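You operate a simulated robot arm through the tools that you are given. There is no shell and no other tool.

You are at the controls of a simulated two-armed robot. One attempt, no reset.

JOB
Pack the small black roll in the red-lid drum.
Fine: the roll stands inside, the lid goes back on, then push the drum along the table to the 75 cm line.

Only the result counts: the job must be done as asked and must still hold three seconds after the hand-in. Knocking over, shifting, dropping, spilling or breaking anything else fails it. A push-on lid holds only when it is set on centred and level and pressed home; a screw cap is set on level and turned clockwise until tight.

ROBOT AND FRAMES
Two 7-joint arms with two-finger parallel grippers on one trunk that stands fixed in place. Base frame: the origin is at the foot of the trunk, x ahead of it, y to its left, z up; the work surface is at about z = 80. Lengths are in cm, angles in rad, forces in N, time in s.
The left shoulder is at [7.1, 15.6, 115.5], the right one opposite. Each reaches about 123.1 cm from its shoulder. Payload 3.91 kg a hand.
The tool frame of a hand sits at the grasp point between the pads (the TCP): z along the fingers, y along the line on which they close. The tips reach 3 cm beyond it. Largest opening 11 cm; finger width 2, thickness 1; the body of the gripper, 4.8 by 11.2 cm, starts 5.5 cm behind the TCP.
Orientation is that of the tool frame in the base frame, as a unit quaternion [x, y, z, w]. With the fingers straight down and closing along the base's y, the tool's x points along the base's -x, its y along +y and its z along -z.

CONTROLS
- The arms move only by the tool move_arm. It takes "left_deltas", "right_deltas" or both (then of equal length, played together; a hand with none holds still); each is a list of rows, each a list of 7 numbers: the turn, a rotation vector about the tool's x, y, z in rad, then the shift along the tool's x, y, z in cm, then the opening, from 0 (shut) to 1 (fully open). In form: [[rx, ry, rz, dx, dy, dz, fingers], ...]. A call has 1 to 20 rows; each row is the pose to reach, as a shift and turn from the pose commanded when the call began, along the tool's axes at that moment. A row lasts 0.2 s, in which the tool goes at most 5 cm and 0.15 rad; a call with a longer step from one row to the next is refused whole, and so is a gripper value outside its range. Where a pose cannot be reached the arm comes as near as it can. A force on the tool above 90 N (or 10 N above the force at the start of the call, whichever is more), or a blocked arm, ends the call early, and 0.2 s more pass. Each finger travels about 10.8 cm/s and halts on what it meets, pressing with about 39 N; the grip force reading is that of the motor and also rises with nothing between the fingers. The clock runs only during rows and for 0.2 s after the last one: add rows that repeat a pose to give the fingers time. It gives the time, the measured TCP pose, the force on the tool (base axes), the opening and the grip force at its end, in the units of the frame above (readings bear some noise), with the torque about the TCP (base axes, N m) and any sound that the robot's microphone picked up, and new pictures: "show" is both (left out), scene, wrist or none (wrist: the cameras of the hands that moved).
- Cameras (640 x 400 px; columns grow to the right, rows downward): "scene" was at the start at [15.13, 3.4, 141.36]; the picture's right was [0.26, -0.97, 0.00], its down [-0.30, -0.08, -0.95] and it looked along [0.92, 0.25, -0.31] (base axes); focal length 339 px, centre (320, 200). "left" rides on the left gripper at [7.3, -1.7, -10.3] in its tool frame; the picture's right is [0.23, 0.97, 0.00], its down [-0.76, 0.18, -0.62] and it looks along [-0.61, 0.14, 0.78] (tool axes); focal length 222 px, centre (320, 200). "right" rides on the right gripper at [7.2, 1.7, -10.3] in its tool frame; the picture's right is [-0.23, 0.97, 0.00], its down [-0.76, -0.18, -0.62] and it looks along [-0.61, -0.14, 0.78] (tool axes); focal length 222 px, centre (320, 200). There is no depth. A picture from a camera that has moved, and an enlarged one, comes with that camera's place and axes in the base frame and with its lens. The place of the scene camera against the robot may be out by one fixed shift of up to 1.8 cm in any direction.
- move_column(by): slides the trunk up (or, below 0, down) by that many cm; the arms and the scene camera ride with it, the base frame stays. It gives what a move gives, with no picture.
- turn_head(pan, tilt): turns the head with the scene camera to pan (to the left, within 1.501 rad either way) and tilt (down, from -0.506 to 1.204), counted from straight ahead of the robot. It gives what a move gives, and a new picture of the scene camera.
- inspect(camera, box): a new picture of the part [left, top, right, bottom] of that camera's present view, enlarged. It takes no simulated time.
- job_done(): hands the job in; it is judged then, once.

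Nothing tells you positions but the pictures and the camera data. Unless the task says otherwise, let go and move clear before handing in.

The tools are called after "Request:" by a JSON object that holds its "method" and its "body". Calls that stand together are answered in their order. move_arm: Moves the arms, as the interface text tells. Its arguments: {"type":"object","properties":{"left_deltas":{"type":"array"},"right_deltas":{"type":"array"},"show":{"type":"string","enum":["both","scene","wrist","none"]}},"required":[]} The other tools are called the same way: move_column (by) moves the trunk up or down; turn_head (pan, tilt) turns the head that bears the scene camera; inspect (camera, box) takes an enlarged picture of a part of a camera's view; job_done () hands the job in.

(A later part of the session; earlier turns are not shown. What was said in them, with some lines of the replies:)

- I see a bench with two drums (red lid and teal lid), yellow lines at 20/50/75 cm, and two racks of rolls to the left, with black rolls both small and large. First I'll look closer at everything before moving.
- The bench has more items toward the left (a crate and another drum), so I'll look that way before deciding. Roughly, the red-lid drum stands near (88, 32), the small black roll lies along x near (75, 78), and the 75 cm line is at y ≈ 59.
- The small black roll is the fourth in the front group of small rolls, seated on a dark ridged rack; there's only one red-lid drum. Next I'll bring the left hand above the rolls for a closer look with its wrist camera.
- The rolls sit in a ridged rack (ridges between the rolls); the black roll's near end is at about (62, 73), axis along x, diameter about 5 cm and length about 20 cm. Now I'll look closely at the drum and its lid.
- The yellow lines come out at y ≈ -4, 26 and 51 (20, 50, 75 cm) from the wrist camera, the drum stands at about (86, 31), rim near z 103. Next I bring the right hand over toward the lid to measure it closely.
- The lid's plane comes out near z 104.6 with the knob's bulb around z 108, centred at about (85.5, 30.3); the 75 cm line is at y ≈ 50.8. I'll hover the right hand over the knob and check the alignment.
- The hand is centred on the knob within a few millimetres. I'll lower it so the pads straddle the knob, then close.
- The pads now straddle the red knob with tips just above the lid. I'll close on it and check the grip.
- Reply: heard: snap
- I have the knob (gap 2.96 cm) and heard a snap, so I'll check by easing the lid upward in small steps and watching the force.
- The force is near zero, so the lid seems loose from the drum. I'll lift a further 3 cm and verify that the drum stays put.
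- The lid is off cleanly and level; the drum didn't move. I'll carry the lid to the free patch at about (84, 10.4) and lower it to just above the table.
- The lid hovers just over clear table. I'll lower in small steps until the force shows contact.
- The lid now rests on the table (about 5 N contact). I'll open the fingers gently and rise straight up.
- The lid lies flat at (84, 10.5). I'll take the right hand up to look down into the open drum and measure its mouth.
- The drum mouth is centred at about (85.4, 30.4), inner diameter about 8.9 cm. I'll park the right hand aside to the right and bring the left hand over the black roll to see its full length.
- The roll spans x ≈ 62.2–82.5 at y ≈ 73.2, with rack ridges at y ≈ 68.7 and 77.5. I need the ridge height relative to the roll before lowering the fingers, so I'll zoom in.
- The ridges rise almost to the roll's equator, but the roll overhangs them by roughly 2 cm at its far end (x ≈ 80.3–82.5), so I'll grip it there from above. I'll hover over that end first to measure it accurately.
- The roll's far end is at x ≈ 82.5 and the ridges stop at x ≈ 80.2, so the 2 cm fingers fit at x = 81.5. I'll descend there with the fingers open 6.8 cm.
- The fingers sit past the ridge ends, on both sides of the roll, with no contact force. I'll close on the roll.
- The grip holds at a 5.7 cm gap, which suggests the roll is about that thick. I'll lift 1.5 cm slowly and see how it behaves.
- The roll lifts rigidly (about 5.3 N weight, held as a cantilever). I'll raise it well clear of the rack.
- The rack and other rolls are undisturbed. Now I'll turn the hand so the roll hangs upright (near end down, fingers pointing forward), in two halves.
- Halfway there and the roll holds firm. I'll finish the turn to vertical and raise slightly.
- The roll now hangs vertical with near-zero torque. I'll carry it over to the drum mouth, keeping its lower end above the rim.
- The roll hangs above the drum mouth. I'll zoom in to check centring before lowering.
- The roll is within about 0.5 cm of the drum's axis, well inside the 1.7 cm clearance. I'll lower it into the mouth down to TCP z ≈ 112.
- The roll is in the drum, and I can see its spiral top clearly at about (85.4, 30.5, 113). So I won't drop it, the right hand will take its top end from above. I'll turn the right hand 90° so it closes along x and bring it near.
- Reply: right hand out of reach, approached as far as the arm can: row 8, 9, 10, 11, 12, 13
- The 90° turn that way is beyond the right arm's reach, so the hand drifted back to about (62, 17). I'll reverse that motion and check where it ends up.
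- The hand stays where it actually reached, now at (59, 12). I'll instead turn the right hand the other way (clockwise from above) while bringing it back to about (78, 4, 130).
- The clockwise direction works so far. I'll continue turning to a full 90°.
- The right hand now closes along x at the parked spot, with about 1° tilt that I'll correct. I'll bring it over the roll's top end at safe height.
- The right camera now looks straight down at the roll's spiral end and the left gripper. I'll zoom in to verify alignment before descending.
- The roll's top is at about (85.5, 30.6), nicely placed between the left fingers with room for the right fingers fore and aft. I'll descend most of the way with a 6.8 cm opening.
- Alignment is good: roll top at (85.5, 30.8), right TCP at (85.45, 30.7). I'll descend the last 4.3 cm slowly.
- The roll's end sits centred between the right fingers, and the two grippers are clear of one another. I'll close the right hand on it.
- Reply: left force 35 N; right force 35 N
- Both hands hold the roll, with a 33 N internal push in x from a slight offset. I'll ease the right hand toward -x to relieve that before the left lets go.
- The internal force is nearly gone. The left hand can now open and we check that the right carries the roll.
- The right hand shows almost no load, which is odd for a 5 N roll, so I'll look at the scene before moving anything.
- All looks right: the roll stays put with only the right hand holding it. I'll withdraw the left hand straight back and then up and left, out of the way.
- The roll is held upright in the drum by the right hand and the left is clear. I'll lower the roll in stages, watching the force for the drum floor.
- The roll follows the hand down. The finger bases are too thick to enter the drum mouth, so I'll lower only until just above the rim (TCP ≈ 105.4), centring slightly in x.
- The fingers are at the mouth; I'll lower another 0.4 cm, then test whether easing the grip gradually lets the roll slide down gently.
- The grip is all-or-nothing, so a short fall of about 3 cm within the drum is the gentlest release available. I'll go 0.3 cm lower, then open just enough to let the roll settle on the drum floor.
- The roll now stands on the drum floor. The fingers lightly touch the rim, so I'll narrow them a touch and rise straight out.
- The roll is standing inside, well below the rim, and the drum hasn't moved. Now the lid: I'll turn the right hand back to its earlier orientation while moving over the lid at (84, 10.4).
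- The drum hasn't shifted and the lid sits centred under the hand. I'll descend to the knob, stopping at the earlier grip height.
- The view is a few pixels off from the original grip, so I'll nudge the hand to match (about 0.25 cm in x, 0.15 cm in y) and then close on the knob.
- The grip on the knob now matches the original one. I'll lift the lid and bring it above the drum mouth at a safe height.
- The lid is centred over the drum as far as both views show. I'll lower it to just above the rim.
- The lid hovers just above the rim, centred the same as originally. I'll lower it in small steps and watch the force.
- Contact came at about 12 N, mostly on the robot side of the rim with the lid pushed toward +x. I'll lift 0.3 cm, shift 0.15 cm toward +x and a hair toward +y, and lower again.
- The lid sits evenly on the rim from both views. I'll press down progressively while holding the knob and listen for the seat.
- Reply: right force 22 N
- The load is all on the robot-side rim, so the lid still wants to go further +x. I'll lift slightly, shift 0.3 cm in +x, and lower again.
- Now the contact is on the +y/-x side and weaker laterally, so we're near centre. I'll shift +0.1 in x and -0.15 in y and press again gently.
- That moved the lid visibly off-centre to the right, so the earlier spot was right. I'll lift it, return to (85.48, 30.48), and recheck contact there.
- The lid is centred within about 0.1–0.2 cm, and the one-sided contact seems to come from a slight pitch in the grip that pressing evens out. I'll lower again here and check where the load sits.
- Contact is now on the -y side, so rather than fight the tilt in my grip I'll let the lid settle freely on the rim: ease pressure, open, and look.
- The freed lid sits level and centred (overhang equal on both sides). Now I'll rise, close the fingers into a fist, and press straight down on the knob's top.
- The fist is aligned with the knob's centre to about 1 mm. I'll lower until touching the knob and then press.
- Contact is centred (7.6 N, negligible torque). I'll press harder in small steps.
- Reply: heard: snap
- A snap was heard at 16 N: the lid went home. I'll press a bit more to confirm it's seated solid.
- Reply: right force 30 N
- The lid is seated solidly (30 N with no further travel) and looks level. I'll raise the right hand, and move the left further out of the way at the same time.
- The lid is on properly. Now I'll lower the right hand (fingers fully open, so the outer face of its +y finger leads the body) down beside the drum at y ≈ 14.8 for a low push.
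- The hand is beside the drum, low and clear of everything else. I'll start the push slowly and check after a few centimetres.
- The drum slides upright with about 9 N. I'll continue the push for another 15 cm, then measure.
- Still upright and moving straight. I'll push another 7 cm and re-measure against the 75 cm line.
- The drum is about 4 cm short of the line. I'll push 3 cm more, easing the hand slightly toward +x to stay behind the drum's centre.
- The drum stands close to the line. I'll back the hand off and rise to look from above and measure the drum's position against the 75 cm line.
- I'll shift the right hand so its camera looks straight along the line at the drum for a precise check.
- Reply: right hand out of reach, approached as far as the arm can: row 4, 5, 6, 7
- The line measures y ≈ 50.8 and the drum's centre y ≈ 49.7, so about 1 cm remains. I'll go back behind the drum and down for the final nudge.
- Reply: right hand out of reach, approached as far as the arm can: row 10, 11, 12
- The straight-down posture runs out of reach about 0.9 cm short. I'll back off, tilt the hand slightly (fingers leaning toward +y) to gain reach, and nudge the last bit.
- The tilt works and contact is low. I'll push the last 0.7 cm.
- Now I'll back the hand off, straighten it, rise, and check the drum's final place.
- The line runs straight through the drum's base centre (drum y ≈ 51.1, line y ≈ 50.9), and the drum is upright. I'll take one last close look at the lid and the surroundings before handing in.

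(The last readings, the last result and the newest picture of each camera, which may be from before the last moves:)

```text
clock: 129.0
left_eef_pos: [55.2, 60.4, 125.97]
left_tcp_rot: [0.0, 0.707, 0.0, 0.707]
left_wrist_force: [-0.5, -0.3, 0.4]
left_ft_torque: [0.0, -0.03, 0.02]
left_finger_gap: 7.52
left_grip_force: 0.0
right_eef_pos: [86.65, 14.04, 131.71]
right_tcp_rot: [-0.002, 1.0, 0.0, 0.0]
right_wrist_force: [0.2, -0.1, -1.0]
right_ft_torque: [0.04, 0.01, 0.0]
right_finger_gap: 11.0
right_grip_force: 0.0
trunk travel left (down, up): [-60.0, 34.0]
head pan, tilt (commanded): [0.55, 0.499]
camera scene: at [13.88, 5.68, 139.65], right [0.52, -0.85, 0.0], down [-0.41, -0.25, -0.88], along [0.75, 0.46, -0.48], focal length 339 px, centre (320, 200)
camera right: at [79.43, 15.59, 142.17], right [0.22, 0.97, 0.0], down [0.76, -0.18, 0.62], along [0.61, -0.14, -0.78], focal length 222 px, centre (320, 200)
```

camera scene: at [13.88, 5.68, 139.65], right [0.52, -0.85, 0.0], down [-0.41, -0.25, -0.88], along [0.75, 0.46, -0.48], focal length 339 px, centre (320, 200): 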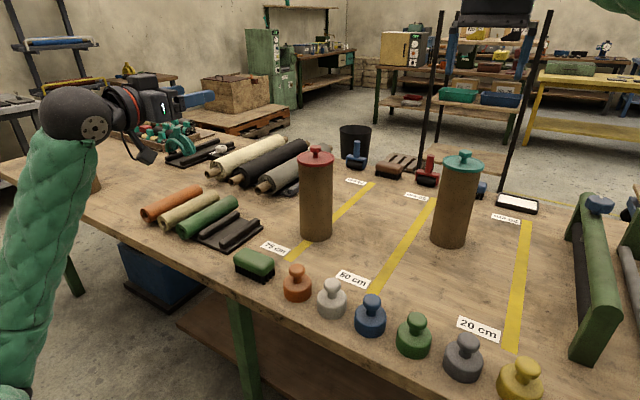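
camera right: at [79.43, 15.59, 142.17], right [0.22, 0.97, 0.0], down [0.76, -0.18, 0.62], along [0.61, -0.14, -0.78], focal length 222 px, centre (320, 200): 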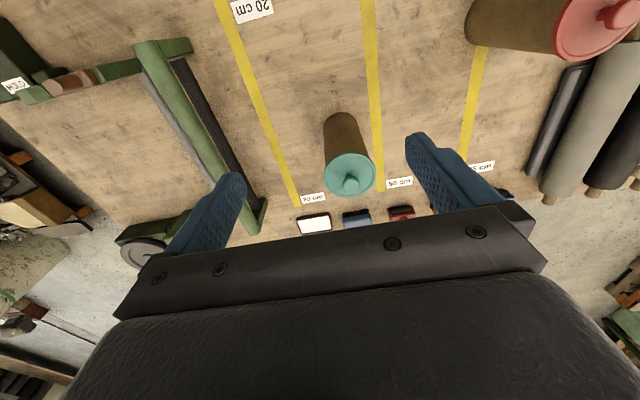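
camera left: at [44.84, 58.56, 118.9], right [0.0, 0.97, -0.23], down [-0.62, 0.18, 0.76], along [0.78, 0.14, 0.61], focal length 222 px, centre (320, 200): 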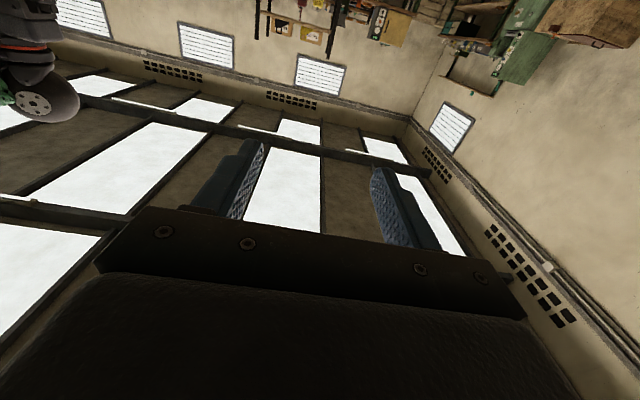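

The roll stands inside the red-lid drum, and the lid is on level after an audible snap. The drum stands upright on the 75 cm line, both hands are clear, and nothing else looks to have moved, so I'm handing the job in.

Request:
{"method": "job_done", "body": {}}

```text
The job is handed in.
```

The small black roll is standing inside the red-lid drum, the lid is back on, and the drum is on the 75 cm line. I've handed the job in; I don't have the judging result.

- **Roll:** it stands upright on the drum floor, well below the rim. I couldn't lower it the whole way, because the fingers are too thick to enter the drum mouth. It fell roughly the last 3 cm inside the drum.
- **Lid:** it snapped on when pressed, looks level and centred, and did not move further at about 30 N.
- **Drum position:** its centre measured y ≈ 51.1, with the line at y ≈ 50.9. It stayed upright throughout the push. It also drifted about 1 cm along the line, away from the robot.
- **Everything else:** from the pictures, the rack, the other rolls, the teal drum and the items at the front edge have not moved. Both hands are clear.
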